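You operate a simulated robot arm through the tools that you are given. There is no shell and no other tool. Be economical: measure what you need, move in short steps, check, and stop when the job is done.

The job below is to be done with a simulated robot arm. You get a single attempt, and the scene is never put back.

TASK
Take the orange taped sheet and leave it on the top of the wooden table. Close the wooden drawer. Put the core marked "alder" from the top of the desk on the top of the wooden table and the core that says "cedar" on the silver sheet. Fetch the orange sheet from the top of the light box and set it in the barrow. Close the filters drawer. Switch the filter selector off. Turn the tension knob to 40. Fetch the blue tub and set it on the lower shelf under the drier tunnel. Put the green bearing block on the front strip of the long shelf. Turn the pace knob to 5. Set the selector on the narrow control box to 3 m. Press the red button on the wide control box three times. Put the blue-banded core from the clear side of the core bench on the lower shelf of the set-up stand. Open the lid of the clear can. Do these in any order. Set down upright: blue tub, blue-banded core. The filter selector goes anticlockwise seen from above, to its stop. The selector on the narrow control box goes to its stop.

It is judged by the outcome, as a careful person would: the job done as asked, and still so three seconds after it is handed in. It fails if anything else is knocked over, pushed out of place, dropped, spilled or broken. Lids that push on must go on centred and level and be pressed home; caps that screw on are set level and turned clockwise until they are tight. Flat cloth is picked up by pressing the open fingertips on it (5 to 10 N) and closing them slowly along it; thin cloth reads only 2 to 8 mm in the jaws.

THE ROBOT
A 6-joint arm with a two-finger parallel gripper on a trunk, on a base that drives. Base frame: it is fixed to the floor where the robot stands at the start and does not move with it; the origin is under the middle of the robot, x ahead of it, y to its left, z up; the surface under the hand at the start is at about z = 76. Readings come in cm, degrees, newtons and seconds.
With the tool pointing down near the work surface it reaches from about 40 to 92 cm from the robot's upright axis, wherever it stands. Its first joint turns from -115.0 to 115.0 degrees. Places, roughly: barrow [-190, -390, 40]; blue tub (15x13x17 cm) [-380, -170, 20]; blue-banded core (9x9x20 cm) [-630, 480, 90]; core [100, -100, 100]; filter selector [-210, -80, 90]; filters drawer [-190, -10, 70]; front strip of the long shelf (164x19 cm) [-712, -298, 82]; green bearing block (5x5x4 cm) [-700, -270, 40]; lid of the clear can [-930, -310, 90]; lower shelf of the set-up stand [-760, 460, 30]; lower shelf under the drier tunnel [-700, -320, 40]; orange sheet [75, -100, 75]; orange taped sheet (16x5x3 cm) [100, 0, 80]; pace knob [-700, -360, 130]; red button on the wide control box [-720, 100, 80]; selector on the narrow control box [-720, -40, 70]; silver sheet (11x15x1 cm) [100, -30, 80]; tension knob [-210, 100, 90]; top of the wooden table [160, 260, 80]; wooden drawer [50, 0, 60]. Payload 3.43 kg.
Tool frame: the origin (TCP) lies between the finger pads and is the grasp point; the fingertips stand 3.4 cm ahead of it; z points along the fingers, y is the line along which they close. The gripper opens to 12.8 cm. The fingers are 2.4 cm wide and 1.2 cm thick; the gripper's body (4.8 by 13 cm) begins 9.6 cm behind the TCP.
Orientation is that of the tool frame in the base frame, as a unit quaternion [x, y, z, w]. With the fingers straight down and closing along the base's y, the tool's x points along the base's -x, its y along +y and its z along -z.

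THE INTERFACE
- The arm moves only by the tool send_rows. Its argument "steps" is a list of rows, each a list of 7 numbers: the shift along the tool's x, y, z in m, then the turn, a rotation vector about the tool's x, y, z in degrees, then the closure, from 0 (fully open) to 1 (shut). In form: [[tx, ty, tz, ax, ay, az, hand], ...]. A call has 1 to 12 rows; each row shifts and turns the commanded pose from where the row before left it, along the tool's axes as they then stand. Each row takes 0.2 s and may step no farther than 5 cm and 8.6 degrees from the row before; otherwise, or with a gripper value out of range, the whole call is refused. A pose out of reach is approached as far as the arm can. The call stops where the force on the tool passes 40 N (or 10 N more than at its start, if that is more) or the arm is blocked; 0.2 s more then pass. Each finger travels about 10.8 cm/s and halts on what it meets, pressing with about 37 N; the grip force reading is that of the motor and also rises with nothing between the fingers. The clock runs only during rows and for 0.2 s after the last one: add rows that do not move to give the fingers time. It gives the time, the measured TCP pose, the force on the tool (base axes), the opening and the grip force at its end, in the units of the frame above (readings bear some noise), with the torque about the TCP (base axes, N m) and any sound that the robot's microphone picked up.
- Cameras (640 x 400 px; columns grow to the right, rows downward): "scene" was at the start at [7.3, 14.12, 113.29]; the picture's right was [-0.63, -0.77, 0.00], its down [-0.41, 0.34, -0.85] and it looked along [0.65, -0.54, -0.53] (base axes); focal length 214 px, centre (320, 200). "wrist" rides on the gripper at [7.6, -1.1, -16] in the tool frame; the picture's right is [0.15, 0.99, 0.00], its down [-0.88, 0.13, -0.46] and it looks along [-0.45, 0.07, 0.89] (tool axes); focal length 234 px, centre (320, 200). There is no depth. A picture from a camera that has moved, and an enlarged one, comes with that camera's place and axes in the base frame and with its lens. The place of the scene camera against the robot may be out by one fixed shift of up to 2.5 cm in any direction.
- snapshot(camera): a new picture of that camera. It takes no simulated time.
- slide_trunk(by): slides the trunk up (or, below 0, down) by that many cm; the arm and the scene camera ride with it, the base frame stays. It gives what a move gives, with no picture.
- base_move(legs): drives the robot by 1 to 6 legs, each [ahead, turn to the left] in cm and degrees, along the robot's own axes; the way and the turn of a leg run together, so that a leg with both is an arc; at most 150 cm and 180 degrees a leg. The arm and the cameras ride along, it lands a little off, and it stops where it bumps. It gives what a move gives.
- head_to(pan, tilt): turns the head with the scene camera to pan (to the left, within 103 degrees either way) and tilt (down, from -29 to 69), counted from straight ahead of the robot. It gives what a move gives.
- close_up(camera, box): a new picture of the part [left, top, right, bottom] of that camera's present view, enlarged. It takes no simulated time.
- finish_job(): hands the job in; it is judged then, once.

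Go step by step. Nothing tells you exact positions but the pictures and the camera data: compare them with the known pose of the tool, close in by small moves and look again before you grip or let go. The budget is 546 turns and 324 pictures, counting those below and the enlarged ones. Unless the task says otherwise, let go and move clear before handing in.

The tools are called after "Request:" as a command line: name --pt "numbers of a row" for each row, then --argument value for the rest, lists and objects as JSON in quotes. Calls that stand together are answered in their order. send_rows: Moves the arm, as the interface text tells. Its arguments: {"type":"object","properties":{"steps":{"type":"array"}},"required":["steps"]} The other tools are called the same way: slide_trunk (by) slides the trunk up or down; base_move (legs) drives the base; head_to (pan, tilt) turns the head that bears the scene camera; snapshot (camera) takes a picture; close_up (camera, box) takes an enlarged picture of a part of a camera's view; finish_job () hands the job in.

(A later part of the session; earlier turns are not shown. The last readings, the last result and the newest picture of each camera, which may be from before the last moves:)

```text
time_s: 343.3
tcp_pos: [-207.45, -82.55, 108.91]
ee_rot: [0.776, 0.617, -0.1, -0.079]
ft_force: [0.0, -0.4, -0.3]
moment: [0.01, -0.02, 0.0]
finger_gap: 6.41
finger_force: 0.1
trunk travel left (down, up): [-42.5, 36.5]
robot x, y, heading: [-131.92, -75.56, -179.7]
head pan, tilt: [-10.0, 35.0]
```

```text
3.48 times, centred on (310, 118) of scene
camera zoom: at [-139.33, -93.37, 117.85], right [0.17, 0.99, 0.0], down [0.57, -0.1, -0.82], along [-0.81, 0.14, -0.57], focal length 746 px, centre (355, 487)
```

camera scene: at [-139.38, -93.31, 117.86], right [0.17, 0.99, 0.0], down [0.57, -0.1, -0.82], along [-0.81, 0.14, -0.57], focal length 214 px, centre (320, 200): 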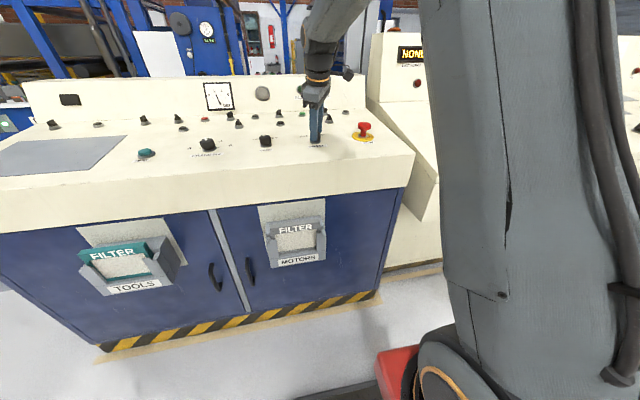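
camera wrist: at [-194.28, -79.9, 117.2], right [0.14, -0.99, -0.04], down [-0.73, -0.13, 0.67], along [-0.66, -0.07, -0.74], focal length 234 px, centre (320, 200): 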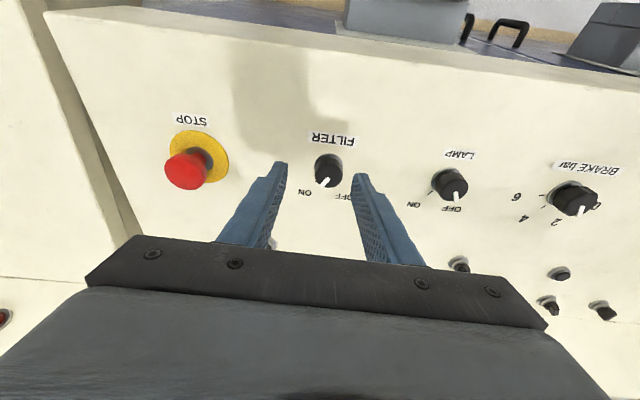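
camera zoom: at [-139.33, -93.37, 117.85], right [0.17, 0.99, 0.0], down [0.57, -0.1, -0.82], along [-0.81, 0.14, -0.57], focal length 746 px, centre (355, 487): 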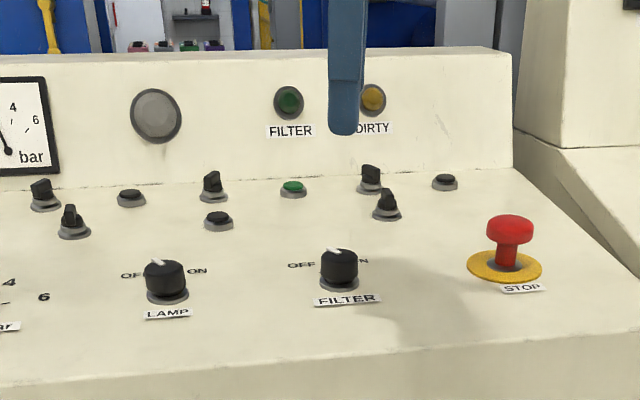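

FILTER lamp is off, pointer on OFF. Restore hand and go to the drawer at y≈-5.

Request:
send_rows --pt "0 0 0 0 0 7.7 1" --pt "0 0 0 0 0 7.7 1" --pt "0 0 0 0 0 7.7 1" --pt "0 0 0 0 0 7.7 1" --pt "0 0 0 0 0 7.7 1" --pt "0 0 0 0 0 7.7 1" --pt "0 0 0 0 0 7.7 1" --pt "0 0 0 0 0 7.7 1" --pt "0 0 0 0 0 7.7 1" --pt "0 0 0 0 0 7.7 1" --pt "0 0 0 0 7.5 0 1" --pt "0 0 0 0 7.5 0 1"

Request:
send_rows --pt "0.04 0 0 0 0 0 1" --pt "0.04 0 0 0 0 0 1" --pt "0.04 0 0 0 0 0 1" --pt "0.04 0 0 0 0 0 1" --pt "0.04 0 0 0 0 0 1"

Request:
base_move --legs '[[-20, 0], [0, -90], [71, 0], [0, 90]]'

Request:
head_to --pan -10 --tilt 40

Request:
snapshot --camera "scene"

Request:
snapshot --camera "wrist"

```text
time_s: 345.9
tcp_pos: [-207.36, -82.65, 108.94]
ee_rot: [1.0, -0.001, 0.003, 0.0]
ft_force: [-0.3, 0.5, 0.7]
moment: [-0.03, 0.08, 0.01]
finger_gap: 0.01
finger_force: 33.1
trunk travel left (down, up): [-42.5, 36.5]
robot x, y, heading: [-132.15, -75.95, -179.7]
head pan, tilt: [-10.0, 35.0]
```

```text
time_s: 347.1
tcp_pos: [-187.39, -82.41, 108.95]
ee_rot: [1.0, -0.001, 0.002, 0.0]
ft_force: [-1.2, 0.3, -0.3]
moment: [-0.02, -0.07, -0.01]
finger_gap: 0.0
finger_force: 33.2
trunk travel left (down, up): [-42.5, 36.5]
robot x, y, heading: [-132.03, -75.29, -179.7]
head pan, tilt: [-10.0, 35.0]
```

```text
time_s: 359.8
tcp_pos: [-167.45, -11.36, 109.04]
ee_rot: [1.0, -0.004, 0.002, 0.0]
ft_force: [-0.2, -0.2, -0.1]
moment: [-0.01, -0.01, 0.01]
finger_gap: 0.02
finger_force: 33.0
trunk travel left (down, up): [-42.5, 36.5]
robot x, y, heading: [-112.15, -4.92, 179.7]
head pan, tilt: [-10.0, 35.0]
```

```text
time_s: 360.4
tcp_pos: [-167.46, -11.25, 109.04]
ee_rot: [1.0, -0.005, 0.002, 0.0]
ft_force: [0.3, 0.0, 0.0]
moment: [0.01, 0.02, -0.03]
finger_gap: 0.0
finger_force: 32.7
trunk travel left (down, up): [-42.5, 36.5]
robot x, y, heading: [-112.12, -4.87, 179.8]
head pan, tilt: [-10.0, 40.0]
```

```text
192 pictures are left
camera scene: at [-119.21, -22.68, 117.1], right [0.18, 0.98, 0.0], down [0.63, -0.12, -0.77], along [-0.75, 0.14, -0.64], focal length 214 px, centre (320, 200)
```

scene: 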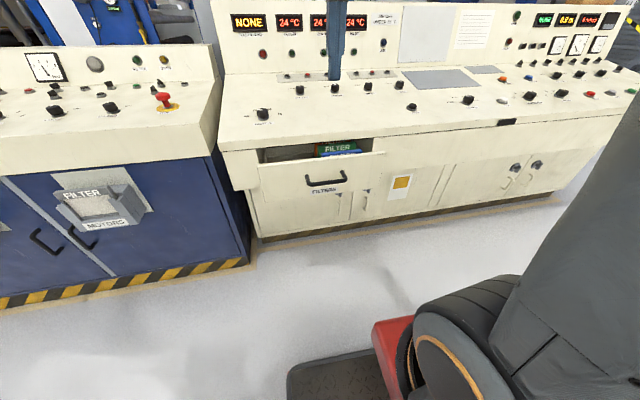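

```text
191 pictures are left
camera wrist: at [-160.07, -10.29, 125.05], right [0.14, -0.99, 0.0], down [-0.88, -0.12, 0.45], along [-0.45, -0.06, -0.89], focal length 234 px, centre (320, 200)
```

wrist: 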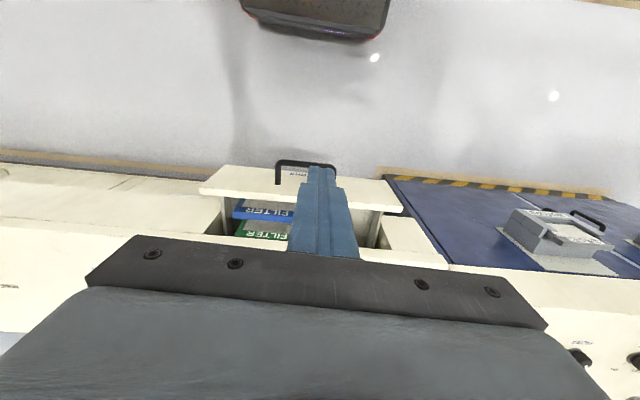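

Drawer handle is near [-179, -8.7, 72]. I pitch the hand slightly forward and lower it in front of the handle.

Request:
send_rows --pt "0 0 0 0 -6.67 0 1" --pt "0 0 0 0 -6.67 0 1" --pt "0 0 0 0 -6.67 0 1" --pt "0.0113 -0.003 0.0377 0 0 0 1" --pt "0.0113 -0.003 0.0377 0 0 0 1" --pt "0.0113 -0.003 0.0377 0 0 0 1" --pt "0.0113 -0.003 0.0377 0 0 0 1" --pt "0.0113 -0.003 0.0377 0 0 0 1" --pt "0.0113 -0.003 0.0377 0 0 0 1" --pt "0.0113 -0.003 0.0377 0 0 0 1" --pt "0.0113 -0.003 0.0377 0 0 0 1" --pt "0.0113 -0.003 0.0377 0 0 0 1"

Request:
snapshot --camera "wrist"

Request:
snapshot --camera "scene"

```text
time_s: 363.0
tcp_pos: [-169.37, -8.62, 73.64]
ee_rot: [0.985, -0.006, -0.172, -0.001]
ft_force: [1.0, 0.7, 0.2]
moment: [0.02, 0.03, 0.01]
finger_gap: 0.02
finger_force: 33.1
trunk travel left (down, up): [-42.5, 36.5]
robot x, y, heading: [-112.16, -4.63, 179.7]
head pan, tilt: [-10.0, 40.0]
```

```text
190 pictures are left
camera wrist: at [-156.91, -7.56, 86.11], right [0.13, -0.99, -0.05], down [-0.68, -0.12, 0.73], along [-0.73, -0.06, -0.68], focal length 234 px, centre (320, 200)
```

wrist: 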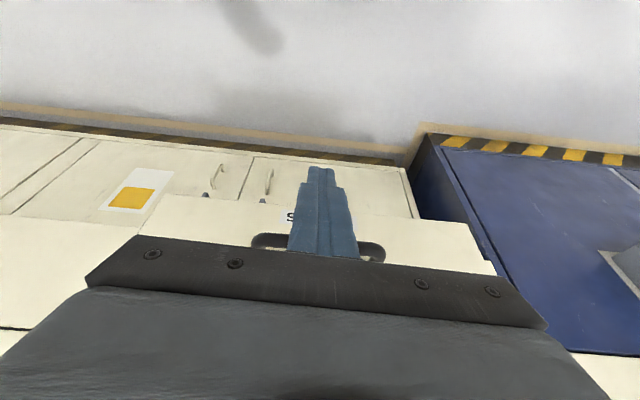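

```text
189 pictures are left
camera scene: at [-119.17, -22.68, 117.1], right [0.18, 0.98, 0.0], down [0.63, -0.12, -0.77], along [-0.75, 0.14, -0.64], focal length 214 px, centre (320, 200)
```

scene: 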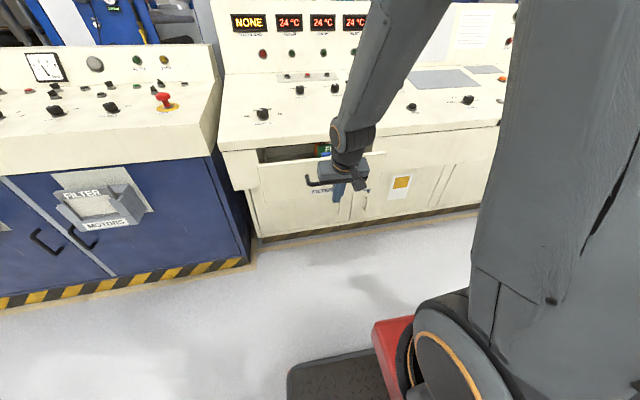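

Request:
send_rows --pt "-0.028 0 0.0103 0 0 0 1" --pt "-0.028 0 0.0103 0 0 0 1" --pt "-0.014 0 0.0051 0 0 0 1" --pt "-0.0094 0 0.0034 0 0 0 1" --pt "-0.0094 0 0.0034 0 0 0 1" --pt "-0.0094 0 0.0034 0 0 0 1" --pt "-0.0094 0 0.0034 0 0 0 1" --pt "-0.0094 0 0.0034 0 0 0 1"

Request:
close_up --camera "scene" --box '[220, 100, 420, 225]'

```text
time_s: 364.8
tcp_pos: [-181.87, -8.38, 73.59]
ee_rot: [0.985, -0.005, -0.172, -0.001]
ft_force: [0.2, 0.3, -0.1]
moment: [0.0, 0.04, 0.05]
finger_gap: 0.02
finger_force: 33.3
trunk travel left (down, up): [-42.5, 36.5]
robot x, y, heading: [-112.02, -5.05, 179.8]
head pan, tilt: [-10.0, 40.0]
```

```text
3.20 times, centred on (320, 162) of scene
camera zoom: at [-119.21, -22.68, 117.1], right [0.18, 0.98, 0.0], down [0.63, -0.12, -0.77], along [-0.75, 0.14, -0.64], focal length 686 px, centre (320, 320)
```

zoom: 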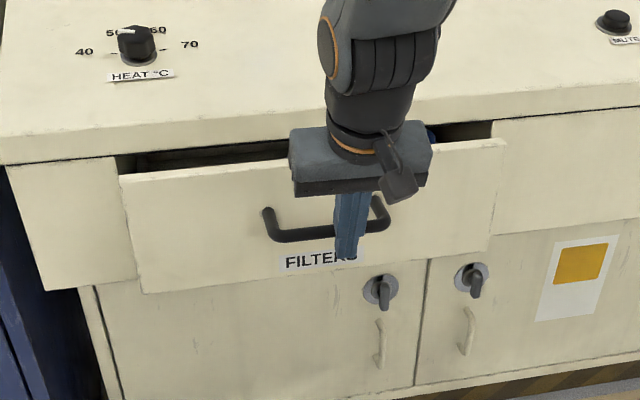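

Request:
send_rows --pt "-0.0094 0 0.0034 0 0 0 1" --pt "-0.0094 0 0.0034 0 0 0 1" --pt "-0.0094 0 0.0034 0 0 0 1" --pt "-0.0094 0 0.0034 0 0 0 1" --pt "-0.0094 0 0.0034 0 0 0 1" --pt "-0.0094 0 0.0034 0 0 0 1" --pt "-0.0094 0 0.0034 0 0 0 1" --pt "-0.0094 0 0.0034 0 0 0 1"

Request:
close_up --camera "scene" --box '[220, 100, 420, 225]'

```text
time_s: 366.4
tcp_pos: [-187.52, -8.39, 73.19]
ee_rot: [0.986, -0.005, -0.164, -0.002]
ft_force: [7.0, -0.1, 1.2]
moment: [0.0, 0.0, 0.03]
finger_gap: 0.0
finger_force: 33.3
trunk travel left (down, up): [-42.5, 36.5]
robot x, y, heading: [-111.83, -5.36, 179.7]
head pan, tilt: [-10.0, 40.0]
stopped in row 7: the force on the tool passed its limit at 88 N (the readings are from after the stop); the commanded pose is now the measured one
```

```text
3.20 times, centred on (320, 162) of scene
camera zoom: at [-119.14, -22.68, 117.09], right [0.18, 0.98, 0.0], down [0.63, -0.12, -0.77], along [-0.75, 0.14, -0.64], focal length 686 px, centre (320, 320)
```

zoom: 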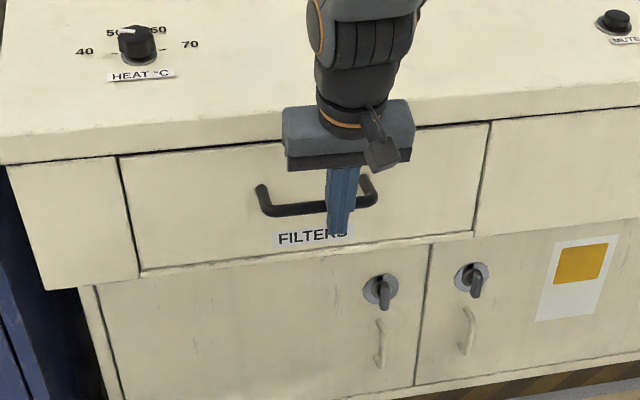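

Drawer flush shut. Back off, raise, and move on to the tension knob at y≈100.

Request:
send_rows --pt "0.028 0 -0.0103 0 0 0 1" --pt "0.038 0 -0.0137 0 0 0 1" --pt "0.038 0 -0.0137 0 0 0 1" --pt "-0.013 0 -0.04 0 6.67 0 1" --pt "0 0 -0.045 0 6.67 0 1" --pt "0 0 -0.045 0 6.67 0 1" --pt "0 0 -0.045 0 0 0 1" --pt "0 0 -0.045 0 0 0 1" --pt "0 0 -0.045 0 0 0 1" --pt "0 0 -0.045 0 0 0 1" --pt "0 0 -0.045 0 0 0 1"

Request:
base_move --legs '[[0, -90], [105, 0], [0, 90]]'

Request:
head_to --pan -10 --tilt 30

Request:
snapshot --camera "scene"

Request:
snapshot --camera "wrist"

```text
time_s: 368.8
tcp_pos: [-175.32, -8.44, 109.12]
ee_rot: [1.0, -0.004, 0.01, 0.0]
ft_force: [-0.2, 0.1, -0.6]
moment: [0.01, -0.05, 0.01]
finger_gap: 0.0
finger_force: 33.4
trunk travel left (down, up): [-42.5, 36.5]
robot x, y, heading: [-112.31, -4.93, 179.8]
head pan, tilt: [-10.0, 40.0]
```

```text
time_s: 381.8
tcp_pos: [-173.85, 96.05, 109.2]
ee_rot: [1.0, -0.007, 0.009, -0.001]
ft_force: [0.1, 0.4, 0.7]
moment: [0.02, 0.0, 0.0]
finger_gap: 0.0
finger_force: 33.0
trunk travel left (down, up): [-42.5, 36.5]
robot x, y, heading: [-110.62, 98.99, 179.1]
head pan, tilt: [-10.0, 40.0]
```

```text
time_s: 382.5
tcp_pos: [-173.83, 96.1, 109.04]
ee_rot: [1.0, -0.008, 0.01, -0.001]
ft_force: [0.3, 0.5, 0.1]
moment: [-0.01, -0.03, 0.04]
finger_gap: 0.0
finger_force: 32.7
trunk travel left (down, up): [-42.5, 36.5]
robot x, y, heading: [-110.46, 98.91, 179.4]
head pan, tilt: [-10.0, 30.0]
```

```text
186 pictures are left
camera scene: at [-118.19, 81.55, 118.62], right [0.19, 0.98, 0.0], down [0.49, -0.09, -0.87], along [-0.85, 0.16, -0.5], focal length 214 px, centre (320, 200)
```

scene: 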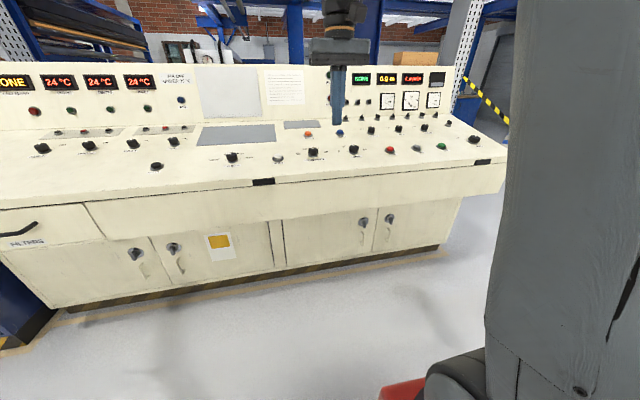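

```text
185 pictures are left
camera wrist: at [-166.64, 96.99, 125.24], right [0.13, -0.99, 0.0], down [-0.89, -0.12, 0.44], along [-0.43, -0.06, -0.9], focal length 234 px, centre (320, 200)
```

wrist: 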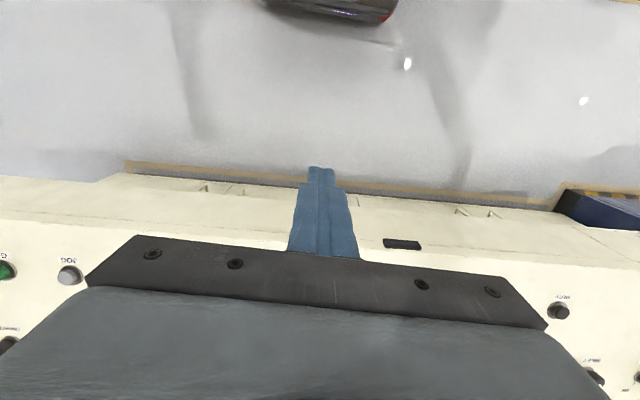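

Request:
close_up --camera "scene" --box '[200, 110, 360, 200]'

Request:
close_up --camera "scene" --box '[340, 100, 500, 190]'

```text
4.00 times, centred on (280, 155) of scene
camera zoom: at [-118.19, 81.55, 118.62], right [0.19, 0.98, 0.0], down [0.49, -0.09, -0.87], along [-0.85, 0.16, -0.5], focal length 858 px, centre (480, 380)
```

zoom: 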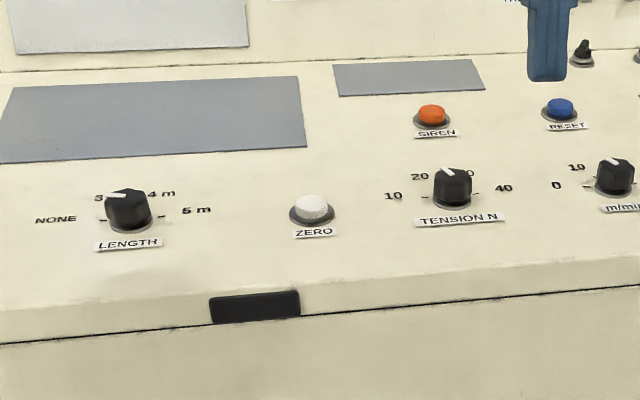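

```text
4.00 times, centred on (420, 145) of scene
camera zoom: at [-118.19, 81.55, 118.62], right [0.19, 0.98, 0.0], down [0.49, -0.09, -0.87], along [-0.85, 0.16, -0.5], focal length 858 px, centre (-80, 420)
```

zoom: 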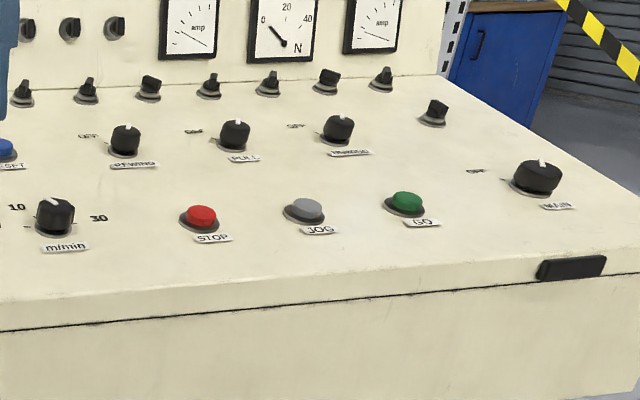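

The TENSION knob reads about 20, must go clockwise to 40 on the right. I'll tilt the hand and hover over it to see it between the fingers. Since clockwise turns the tool positive, I pre-turn the hand.

Request:
send_rows --pt "0 0 0 0 -7.5 0 0.5" --pt "0 0 0 0 -7.5 0 0.5" --pt "-0.035 0.003 0.002 0 0 0 0.5" --pt "-0.035 0.003 0.002 0 0 0 0.5" --pt "-0.035 0.003 0.002 0 0 0 0.5" --pt "-0.035 0.003 0.002 0 0 0 0.5" --pt "-0.035 0.003 0.002 0 0 0 0.5" --pt "-0.035 0.003 0.002 0 0 0 0.5" --pt "-0.035 0.003 0.002 0 0 0 0.5"

Request:
snapshot --camera "wrist"

Request:
close_up --camera "scene" --box '[200, 90, 400, 200]'

```text
time_s: 384.5
tcp_pos: [-196.76, 94.19, 113.25]
ee_rot: [0.993, -0.008, -0.122, -0.003]
ft_force: [0.8, -0.4, 1.5]
moment: [0.01, 0.05, 0.0]
finger_gap: 6.39
finger_force: 0.0
out of reach, approached as far as the arm can: row 9
trunk travel left (down, up): [-42.5, 36.5]
robot x, y, heading: [-110.51, 99.49, 179.3]
head pan, tilt: [-10.0, 30.0]
```

```text
182 pictures are left
camera wrist: at [-185.6, 95.28, 126.77], right [0.13, -0.99, -0.04], down [-0.75, -0.12, 0.65], along [-0.65, -0.06, -0.76], focal length 234 px, centre (320, 200)
```

wrist: 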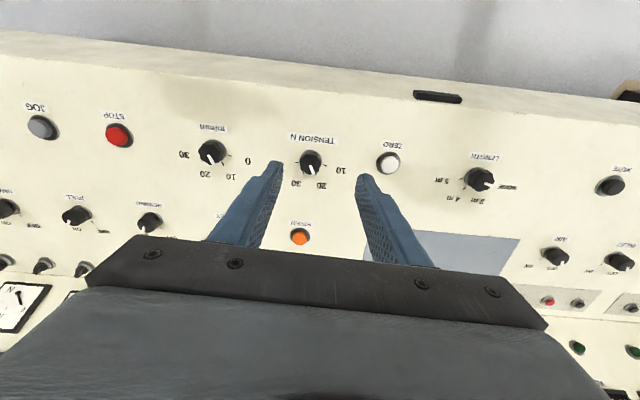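

```text
3.20 times, centred on (300, 145) of scene
camera zoom: at [-118.09, 81.56, 118.65], right [0.19, 0.98, 0.0], down [0.49, -0.09, -0.87], along [-0.85, 0.16, -0.5], focal length 686 px, centre (384, 376)
```

zoom: 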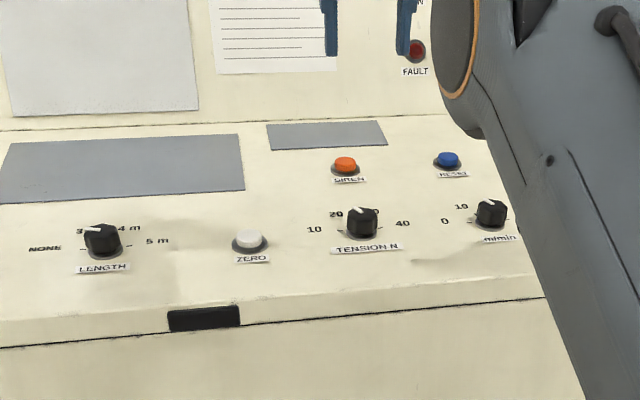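

Request:
send_rows --pt "0.04 0 0 0 0 0 0.5" --pt "0.04 0 0 0 0 0 0.5" --pt "0.04 0 0 0 0 0 0.5" --pt "0.03 0 0 0 0 0 0.5"

Request:
base_move --legs '[[20, 0]]'

Request:
snapshot --camera "wrist"

```text
time_s: 385.5
tcp_pos: [-182.32, 94.15, 109.29]
ee_rot: [0.993, -0.008, -0.12, -0.001]
ft_force: [0.3, -0.2, -0.8]
moment: [-0.03, -0.02, -0.02]
finger_gap: 6.37
finger_force: 0.1
trunk travel left (down, up): [-42.5, 36.5]
robot x, y, heading: [-110.66, 99.5, 179.2]
head pan, tilt: [-10.0, 30.0]
```

```text
time_s: 387.1
tcp_pos: [-202.84, 94.59, 109.29]
ee_rot: [0.993, -0.008, -0.121, -0.002]
ft_force: [-0.1, -1.1, 0.3]
moment: [0.02, -0.02, -0.01]
finger_gap: 6.41
finger_force: 0.0
trunk travel left (down, up): [-42.5, 36.5]
robot x, y, heading: [-130.88, 99.22, 179.2]
head pan, tilt: [-10.0, 30.0]
```

```text
180 pictures are left
camera wrist: at [-191.55, 95.45, 122.98], right [0.12, -0.99, -0.04], down [-0.75, -0.12, 0.65], along [-0.65, -0.05, -0.76], focal length 234 px, centre (320, 200)
```

wrist: 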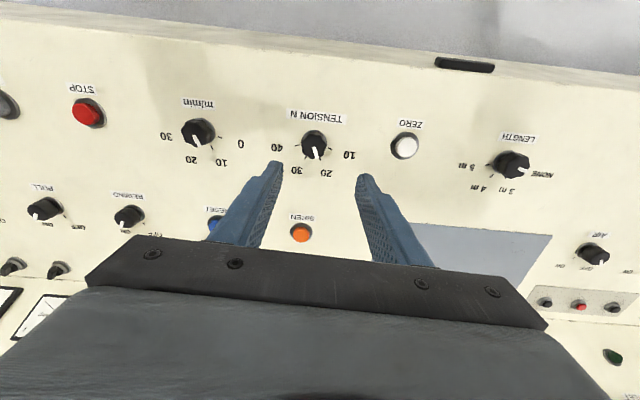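

Request:
send_rows --pt "-0.005 -0.0018 0.04 0 0 0 0.5" --pt "-0.005 -0.0018 0.04 0 0 0 0.5" --pt "-0.005 -0.0018 0.04 0 0 0 0.5" --pt "-0.005 -0.0018 0.03 0 0 0 0.5"

Request:
close_up --camera "wrist" --box '[240, 80, 400, 240]'

Request:
close_up --camera "scene" --box '[240, 90, 400, 200]'

```text
time_s: 388.1
tcp_pos: [-208.14, 95.33, 94.95]
ee_rot: [0.993, -0.009, -0.121, -0.002]
ft_force: [0.6, -0.9, 0.5]
moment: [-0.04, 0.01, -0.02]
finger_gap: 6.41
finger_force: 0.0
trunk travel left (down, up): [-42.5, 36.5]
robot x, y, heading: [-130.88, 99.32, 179.3]
head pan, tilt: [-10.0, 30.0]
```

```text
2.50 times, centred on (320, 160) of wrist
camera zoom: at [-196.97, 96.32, 108.65], right [0.12, -0.99, -0.04], down [-0.75, -0.12, 0.65], along [-0.65, -0.05, -0.76], focal length 585 px, centre (320, 300)
```

zoom: 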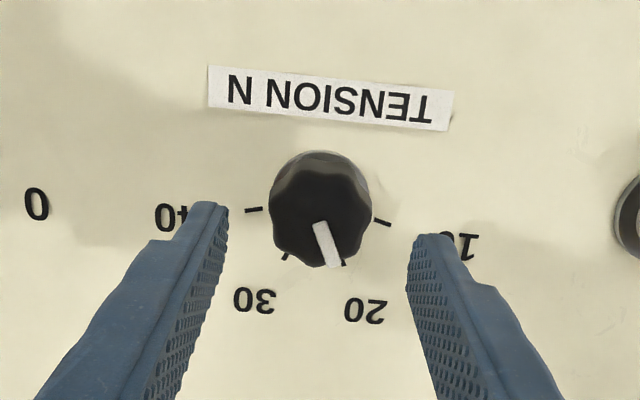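

```text
3.64 times, centred on (320, 145) of scene
camera zoom: at [-138.61, 81.86, 118.63], right [0.19, 0.98, 0.0], down [0.49, -0.09, -0.87], along [-0.85, 0.16, -0.5], focal length 780 px, centre (320, 400)
```

zoom: 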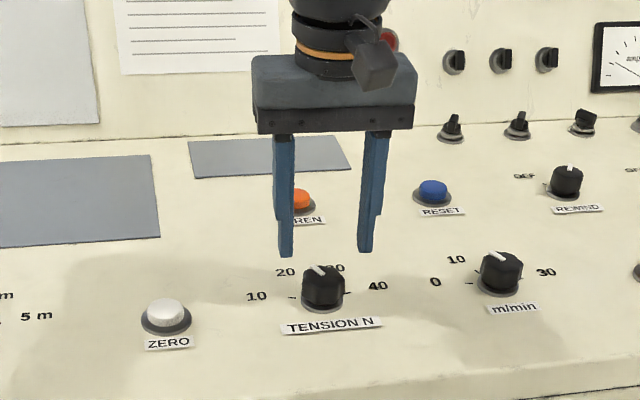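

Pointer is on 20; each mark is ~60° apart. Pre-rotate the hand -52°, then descend.

Request:
send_rows --pt "0 -0.002 0 0 0 0 0.5" --pt "0 0 0 0 0 -8.5 0.5" --pt "0 0 0 0 0 -8.5 0.5" --pt "0 0 0 0 0 -8.5 0.5" --pt "0 0 0 0 0 -8.5 0.5" --pt "0 0 0 0 0 -8.5 0.5" --pt "0 0 0 0 0 -8.5 0.5" --pt "0 0 0.02 0 0 0 0.5" --pt "0 0 0.01 0 0 0 0.5"

Request:
close_up --camera "wrist" --box '[240, 80, 400, 240]'

Request:
close_up --camera "scene" --box '[240, 90, 400, 200]'

```text
time_s: 390.1
tcp_pos: [-208.86, 95.57, 92.27]
ee_rot: [0.9, 0.419, -0.108, -0.053]
ft_force: [-0.4, -0.6, 0.5]
moment: [0.02, 0.02, 0.01]
finger_gap: 6.42
finger_force: 0.1
trunk travel left (down, up): [-42.5, 36.5]
robot x, y, heading: [-130.76, 99.3, 179.1]
head pan, tilt: [-10.0, 30.0]
```

```text
2.50 times, centred on (320, 160) of wrist
camera zoom: at [-201.3, 101.95, 106.92], right [0.83, -0.52, -0.21], down [-0.34, -0.76, 0.55], along [-0.45, -0.38, -0.81], focal length 585 px, centre (320, 300)
```

zoom: 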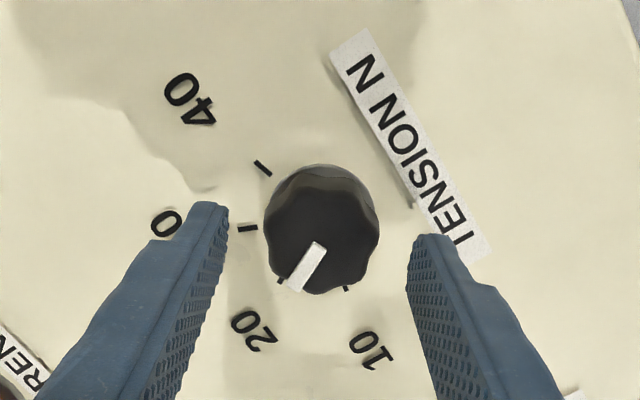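

```text
3.64 times, centred on (320, 145) of scene
camera zoom: at [-138.63, 81.86, 118.63], right [0.19, 0.98, 0.0], down [0.49, -0.09, -0.87], along [-0.85, 0.16, -0.5], focal length 780 px, centre (320, 400)
```

zoom: 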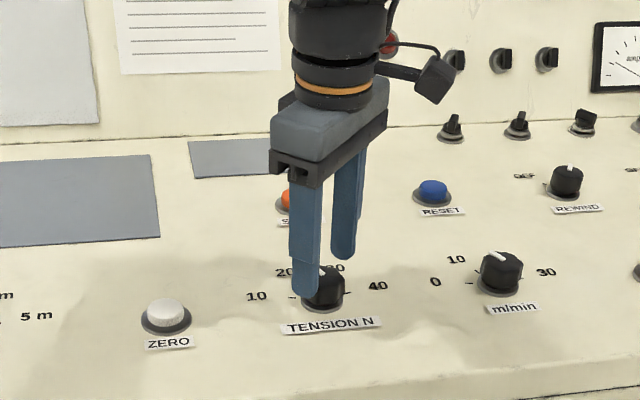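

Request:
send_rows --pt "0 0 0.01 0 0 0 0.5" --pt "0 0 0.004 0 0 0 0.5"

Request:
close_up --camera "wrist" --box '[240, 80, 400, 240]'

```text
time_s: 390.8
tcp_pos: [-209.25, 95.68, 90.89]
ee_rot: [0.9, 0.419, -0.108, -0.053]
ft_force: [-1.0, -0.5, -0.7]
moment: [0.01, 0.01, -0.03]
finger_gap: 6.39
finger_force: 0.1
trunk travel left (down, up): [-42.5, 36.5]
robot x, y, heading: [-131.23, 99.26, 179.3]
head pan, tilt: [-10.0, 30.0]
```

```text
2.50 times, centred on (320, 160) of wrist
camera zoom: at [-201.6, 102.01, 105.58], right [0.83, -0.52, -0.21], down [-0.34, -0.76, 0.55], along [-0.45, -0.38, -0.81], focal length 585 px, centre (320, 300)
```

zoom: 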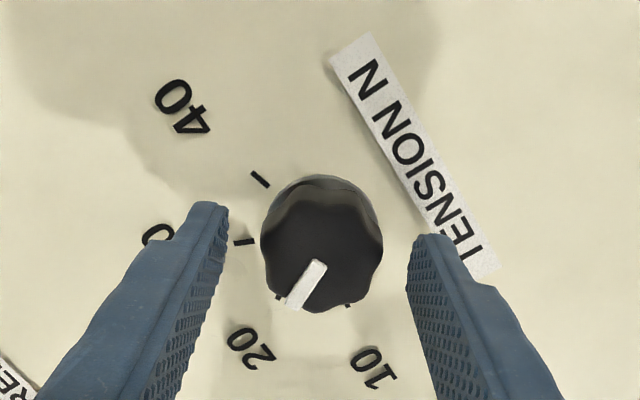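

Request:
send_rows --pt "0 0 0.002 0 0 0 0.6" --pt "0 0 0 0 0 0 0.7" --pt "0 0 0 0 0 0 0.8" --pt "0 0 0 0 0 0 0.9" --pt "0 0 0 0 0 0 0.95"

Request:
close_up --camera "wrist" --box '[240, 80, 400, 240]'

```text
time_s: 391.9
tcp_pos: [-209.41, 95.59, 90.72]
ee_rot: [0.9, 0.42, -0.109, -0.053]
ft_force: [6.6, -3.6, 0.8]
moment: [-0.66, -0.83, 0.21]
finger_gap: 4.19
finger_force: 44.9
trunk travel left (down, up): [-42.5, 36.5]
robot x, y, heading: [-130.35, 99.54, 179.0]
head pan, tilt: [-10.0, 30.0]
```

```text
2.50 times, centred on (320, 160) of wrist
camera zoom: at [-201.64, 101.98, 105.38], right [0.83, -0.52, -0.21], down [-0.34, -0.76, 0.55], along [-0.45, -0.38, -0.81], focal length 585 px, centre (320, 300)
```

zoom: 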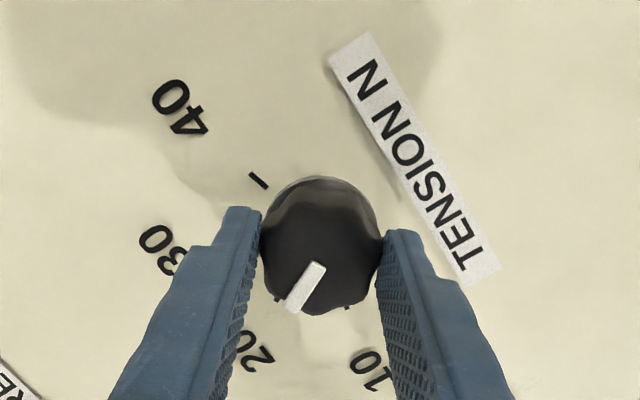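

Gripped. Rotating clockwise by ~70° first.

Request:
send_rows --pt "0 0 0 0 0 7 0.95" --pt "0 0 0 0 0 7 0.95" --pt "0 0 0 0 0 7 0.95" --pt "0 0 0 0 0 7 0.95" --pt "0 0 0 0 0 7 0.95" --pt "0 0 0 0 0 7 0.95" --pt "0 0 0 0 0 7 0.95" --pt "0 0 0 0 0 7 0.95" --pt "0 0 0 0 0 7 0.95" --pt "0 0 0 0 0 7 0.95"

Request:
close_up --camera "wrist" --box '[240, 80, 400, 240]'

```text
time_s: 394.1
tcp_pos: [-209.25, 95.38, 90.67]
ee_rot: [0.978, -0.173, -0.118, 0.019]
ft_force: [14.3, -15.9, -1.6]
moment: [-1.05, -0.87, 0.24]
finger_gap: 4.14
finger_force: 44.8
trunk travel left (down, up): [-42.5, 36.5]
robot x, y, heading: [-131.05, 99.36, 179.1]
head pan, tilt: [-10.0, 30.0]
```

```text
2.50 times, centred on (320, 160) of wrist
camera zoom: at [-198.22, 93.79, 104.48], right [-0.2, -0.98, 0.04], down [-0.74, 0.18, 0.65], along [-0.65, 0.1, -0.76], focal length 585 px, centre (320, 300)
```

zoom: 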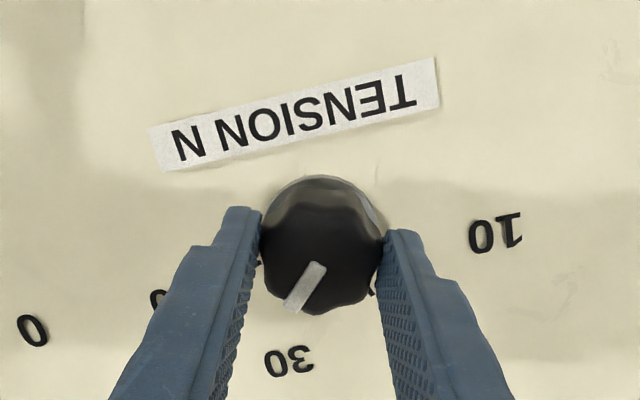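

Request:
send_rows --pt "0 0 0 0 0 7 0.95" --pt "0 0 0 0 0 7 0.95" --pt "0 0 0 0 0 7 0.95" --pt "0 0 0 0 0 7 0.95"

Request:
close_up --camera "wrist" --box '[240, 80, 400, 240]'

Request:
close_up --camera "scene" --box '[270, 110, 370, 190]'

```text
time_s: 395.1
tcp_pos: [-209.28, 95.37, 90.66]
ee_rot: [0.907, -0.404, -0.112, 0.048]
ft_force: [9.2, -26.3, -2.2]
moment: [-0.44, -0.92, 0.14]
finger_gap: 4.17
finger_force: 44.5
trunk travel left (down, up): [-42.5, 36.5]
robot x, y, heading: [-130.96, 99.71, 179.1]
head pan, tilt: [-10.0, 30.0]
```

```text
2.50 times, centred on (320, 160) of wrist
camera zoom: at [-199.81, 90.4, 104.83], right [-0.62, -0.77, 0.15], down [-0.55, 0.57, 0.61], along [-0.55, 0.3, -0.78], focal length 585 px, centre (320, 300)
```

zoom: 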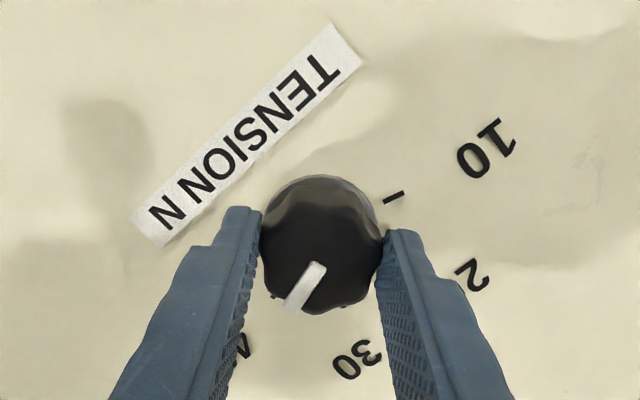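

```text
5.00 times, centred on (320, 150) of scene
camera zoom: at [-138.6, 81.72, 118.61], right [0.19, 0.98, 0.0], down [0.49, -0.09, -0.87], along [-0.85, 0.16, -0.5], focal length 1072 px, centre (320, 450)
```

zoom: 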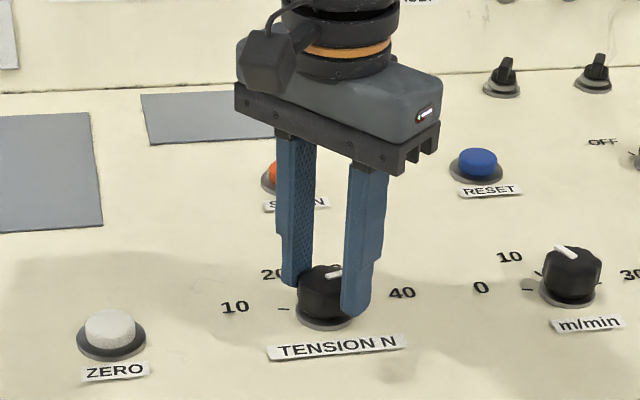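

Request:
send_rows --pt "0 0 0 0 0 3 0.95" --pt "0 0 0 0 0 0 0.7" --pt "0 0 0 0 0 0 0.5" --pt "0 0 -0.03 0 0 0 0.4" --pt "0 0 -0.04 0 0 0 0.4" --pt "0 0 0 0 0 -8.5 0.4" --pt "0 0 0 0 0 -8.5 0.4" --pt "0 0 0 0 0 -8.5 0.4" --pt "0 0 0 0 0 -8.5 0.4" --pt "0 0 0 0 0 -8.5 0.4" --pt "0 0 0 0 0 -8.5 0.4"

Request:
close_up --camera "wrist" --box '[260, 90, 380, 190]'

Request:
close_up --camera "scene" --box '[290, 140, 370, 190]'

```text
time_s: 397.6
tcp_pos: [-207.67, 95.56, 97.47]
ee_rot: [0.993, 0.0, -0.122, -0.003]
ft_force: [0.1, 0.3, 0.3]
moment: [0.01, 0.02, 0.01]
finger_gap: 7.67
finger_force: 0.1
trunk travel left (down, up): [-42.5, 36.5]
robot x, y, heading: [-130.77, 99.19, 179.3]
head pan, tilt: [-10.0, 30.0]
```

```text
4.00 times, centred on (320, 140) of wrist
camera zoom: at [-196.54, 96.59, 111.22], right [0.14, -0.99, -0.04], down [-0.75, -0.13, 0.65], along [-0.65, -0.06, -0.76], focal length 937 px, centre (320, 440)
```

zoom: 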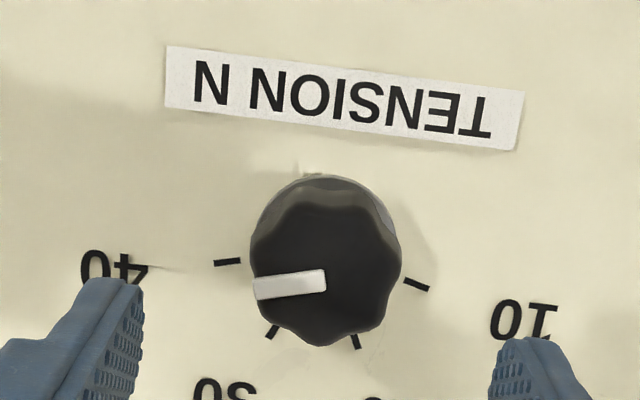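

```text
8.00 times, centred on (330, 165) of scene
camera zoom: at [-138.64, 81.82, 118.63], right [0.19, 0.98, 0.0], down [0.49, -0.09, -0.87], along [-0.85, 0.16, -0.5], focal length 1716 px, centre (240, 480)
```

zoom: 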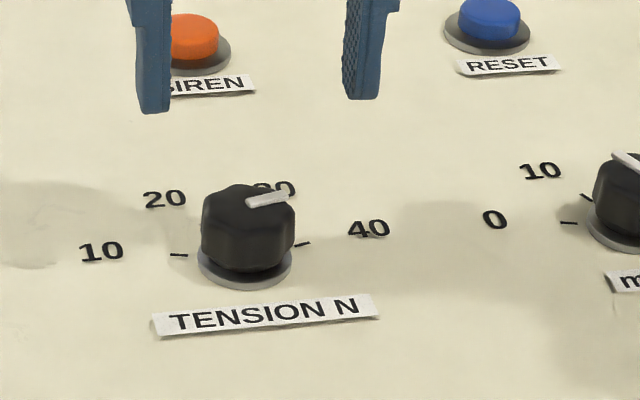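

Pointer now lies on 40. Restore the hand, back up and look around for the way to the machine area.

Request:
send_rows --pt "0 0 -0.04 0 0 0 0.7" --pt "0.03 0 -0.03 0 0 0 0.9" --pt "0.04 0 0 0 7 0 1" --pt "0.04 0 0 0 7 0 1" --pt "0.04 0 0 0 0 0 1" --pt "0.03 0 0 0 0 0 1"

Request:
base_move --legs '[[-20, 0], [0, -90], [110, 0]]'

Request:
head_to --pan 80 --tilt 10

Request:
snapshot --camera "scene"

Request:
head_to --pan 20 --tilt 10

Request:
snapshot --camera "scene"

```text
time_s: 398.9
tcp_pos: [-188.06, 95.65, 102.31]
ee_rot: [1.0, -0.001, 0.001, -0.002]
ft_force: [-1.1, -0.3, 0.5]
moment: [0.02, -0.02, 0.02]
finger_gap: 0.0
finger_force: 33.2
trunk travel left (down, up): [-42.5, 36.5]
robot x, y, heading: [-130.5, 99.6, 179.0]
head pan, tilt: [-10.0, 30.0]
```

```text
time_s: 407.7
tcp_pos: [-116.91, 229.63, 102.89]
ee_rot: [0.718, -0.696, -0.001, -0.004]
ft_force: [0.5, -0.4, -0.4]
moment: [0.05, -0.02, -0.02]
finger_gap: 0.0
finger_force: 33.3
trunk travel left (down, up): [-42.5, 36.5]
robot x, y, heading: [-111.39, 173.16, 90.8]
head pan, tilt: [-10.0, 30.0]
stopped in leg 3: the robot was blocked; the commanded pose is now the measured one
```

```text
time_s: 409.4
tcp_pos: [-116.82, 229.74, 102.7]
ee_rot: [0.717, -0.697, 0.001, -0.004]
ft_force: [0.4, 0.4, 0.6]
moment: [-0.01, -0.01, -0.02]
finger_gap: 0.01
finger_force: 33.0
trunk travel left (down, up): [-42.5, 36.5]
robot x, y, heading: [-111.7, 172.98, 90.9]
head pan, tilt: [80.0, 10.0]
```

```text
168 pictures are left
camera scene: at [-139.93, 173.16, 121.86], right [0.16, 0.99, 0.0], down [0.17, -0.03, -0.98], along [-0.97, 0.16, -0.17], focal length 214 px, centre (320, 200)
```

scene: 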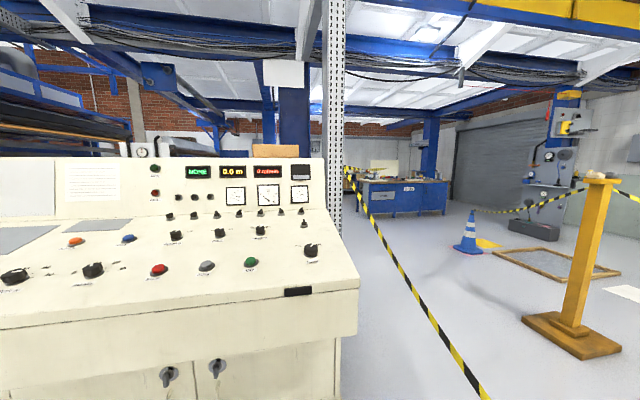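

```text
time_s: 410.7
tcp_pos: [-116.89, 229.77, 102.63]
ee_rot: [0.717, -0.697, 0.001, -0.004]
ft_force: [0.3, 0.6, 1.0]
moment: [0.02, 0.02, 0.03]
finger_gap: 0.0
finger_force: 32.6
trunk travel left (down, up): [-42.5, 36.5]
robot x, y, heading: [-111.52, 172.92, 90.7]
head pan, tilt: [20.0, 10.0]
```

```text
167 pictures are left
camera scene: at [-134.06, 180.36, 121.86], right [0.93, 0.36, 0.0], down [0.06, -0.16, -0.98], along [-0.35, 0.92, -0.17], focal length 214 px, centre (320, 200)
```

scene: 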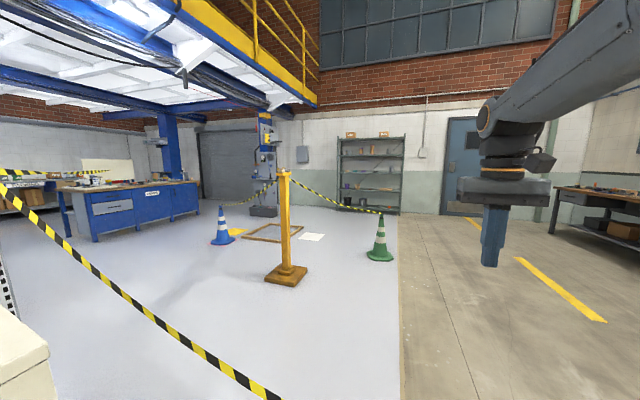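

The base bumped something ahead. Looking down in front.

Request:
head_to --pan 0 --tilt 50

Request:
snapshot --camera "scene"

```text
time_s: 411.7
tcp_pos: [-116.95, 229.76, 102.69]
ee_rot: [0.718, -0.696, 0.0, -0.004]
ft_force: [-0.5, -0.1, -1.4]
moment: [0.01, 0.01, -0.02]
finger_gap: 0.0
finger_force: 32.9
trunk travel left (down, up): [-42.5, 36.5]
robot x, y, heading: [-111.23, 172.8, 90.9]
head pan, tilt: [0.0, 50.0]
```

```text
166 pictures are left
camera scene: at [-130.86, 179.37, 115.68], right [1.0, 0.02, 0.0], down [0.01, -0.77, -0.64], along [-0.01, 0.64, -0.77], focal length 214 px, centre (320, 200)
```

scene: 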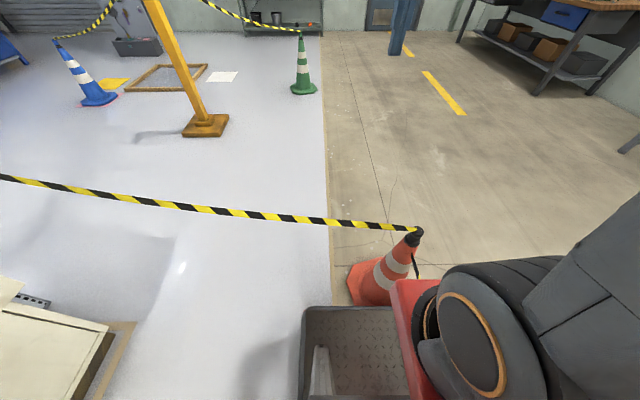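

A cone with barrier tape stands just ahead; it's still upright. I back off and go around it on the east side, then west along y≈300.

Request:
base_move --legs '[[-35, 0], [0, -60], [85, 0], [0, 60], [120, 0]]'

Request:
head_to --pan 60 --tilt 20

Request:
snapshot --camera "scene"

```text
time_s: 429.1
tcp_pos: [-52.02, 356.95, 102.64]
ee_rot: [0.731, -0.683, 0.0, -0.003]
ft_force: [0.2, -0.7, -0.5]
moment: [0.0, 0.03, -0.01]
finger_gap: 0.0
finger_force: 33.0
trunk travel left (down, up): [-42.5, 36.5]
robot x, y, heading: [-44.27, 300.31, 93.0]
head pan, tilt: [0.0, 50.0]
```

```text
time_s: 430.4
tcp_pos: [-52.12, 356.99, 102.6]
ee_rot: [0.731, -0.683, 0.0, -0.003]
ft_force: [-0.2, 0.7, -0.3]
moment: [0.03, 0.04, 0.01]
finger_gap: 0.0
finger_force: 33.0
trunk travel left (down, up): [-42.5, 36.5]
robot x, y, heading: [-44.69, 300.66, 92.7]
head pan, tilt: [60.0, 20.0]
```

```text
165 pictures are left
camera scene: at [-71.95, 302.67, 120.23], right [0.45, 0.89, 0.0], down [0.31, -0.16, -0.94], along [-0.84, 0.43, -0.34], focal length 214 px, centre (320, 200)
```

scene: 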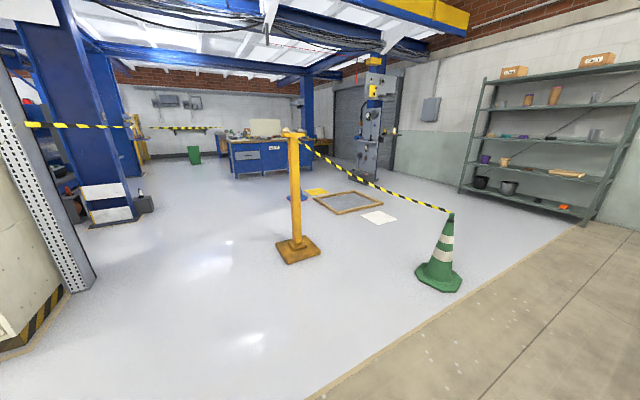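

Request:
close_up --camera "scene" --box '[20, 90, 340, 290]'

Request:
close_up --camera "scene" --box '[260, 80, 500, 300]'

```text
2.00 times, centred on (180, 190) of scene
camera zoom: at [-71.95, 302.67, 120.23], right [0.45, 0.89, 0.0], down [0.31, -0.16, -0.94], along [-0.84, 0.43, -0.34], focal length 429 px, centre (600, 220)
```

zoom: 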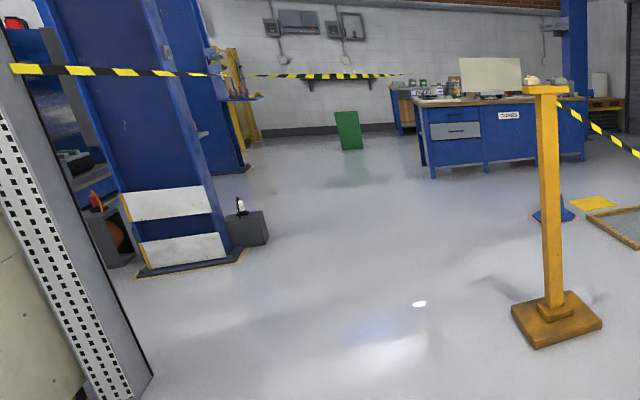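

```text
1.82 times, centred on (380, 190) of scene
camera zoom: at [-71.95, 302.67, 120.23], right [0.45, 0.89, 0.0], down [0.31, -0.16, -0.94], along [-0.84, 0.43, -0.34], focal length 390 px, centre (211, 218)
```

zoom: 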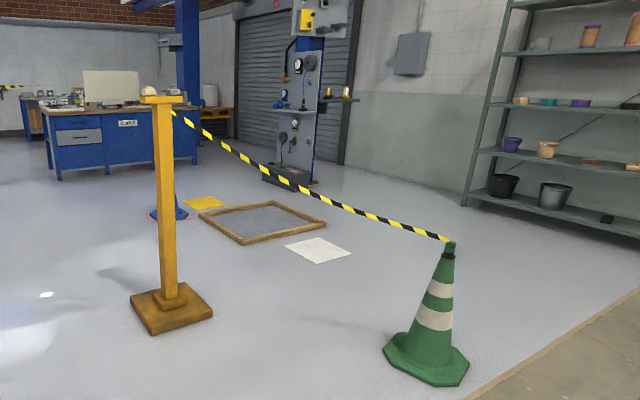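

The gap between the wooden post and the console-end column along y≈303 looks free. Driving west through it.

Request:
base_move --legs '[[0, 87.3], [150, 0], [120, 0]]'

Request:
head_to --pan 0 --tilt 10

Request:
snapshot --camera "scene"

Request:
head_to --pan 55 --tilt 10

Request:
snapshot --camera "scene"

```text
time_s: 447.4
tcp_pos: [-372.55, 279.12, 102.54]
ee_rot: [0.999, 0.043, -0.003, -0.002]
ft_force: [0.0, -0.2, 0.3]
moment: [0.01, -0.02, -0.01]
finger_gap: 0.02
finger_force: 33.2
trunk travel left (down, up): [-42.5, 36.5]
robot x, y, heading: [-316.21, 288.2, -176.3]
head pan, tilt: [60.0, 20.0]
```

```text
time_s: 448.7
tcp_pos: [-372.63, 279.05, 102.56]
ee_rot: [0.999, 0.042, -0.002, -0.003]
ft_force: [-0.7, 0.7, -0.9]
moment: [-0.05, 0.01, -0.02]
finger_gap: 0.0
finger_force: 33.1
trunk travel left (down, up): [-42.5, 36.5]
robot x, y, heading: [-316.06, 287.63, -176.1]
head pan, tilt: [0.0, 10.0]
```

```text
162 pictures are left
camera scene: at [-322.7, 267.97, 121.86], right [-0.07, 1.0, 0.0], down [0.17, 0.01, -0.98], along [-0.98, -0.07, -0.17], focal length 214 px, centre (320, 200)
```

scene: 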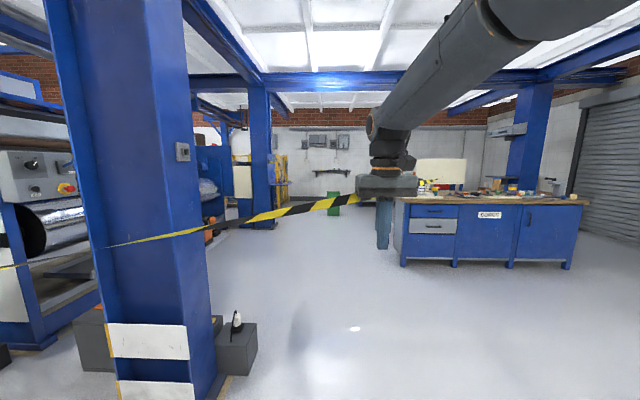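

```text
time_s: 449.9
tcp_pos: [-372.67, 279.08, 102.67]
ee_rot: [0.999, 0.043, -0.003, -0.002]
ft_force: [-0.4, -0.7, 0.7]
moment: [0.0, -0.01, -0.02]
finger_gap: 0.0
finger_force: 33.4
trunk travel left (down, up): [-42.5, 36.5]
robot x, y, heading: [-316.1, 287.71, -175.9]
head pan, tilt: [55.0, 10.0]
```

```text
161 pictures are left
camera scene: at [-318.21, 260.66, 121.86], right [-0.86, 0.52, 0.0], down [0.09, 0.15, -0.98], along [-0.51, -0.84, -0.17], focal length 214 px, centre (320, 200)
```

scene: 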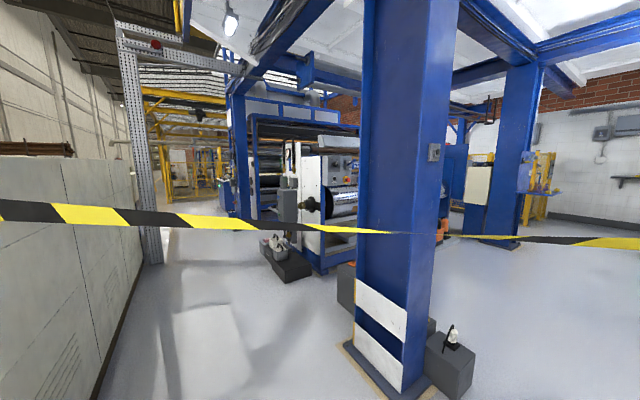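

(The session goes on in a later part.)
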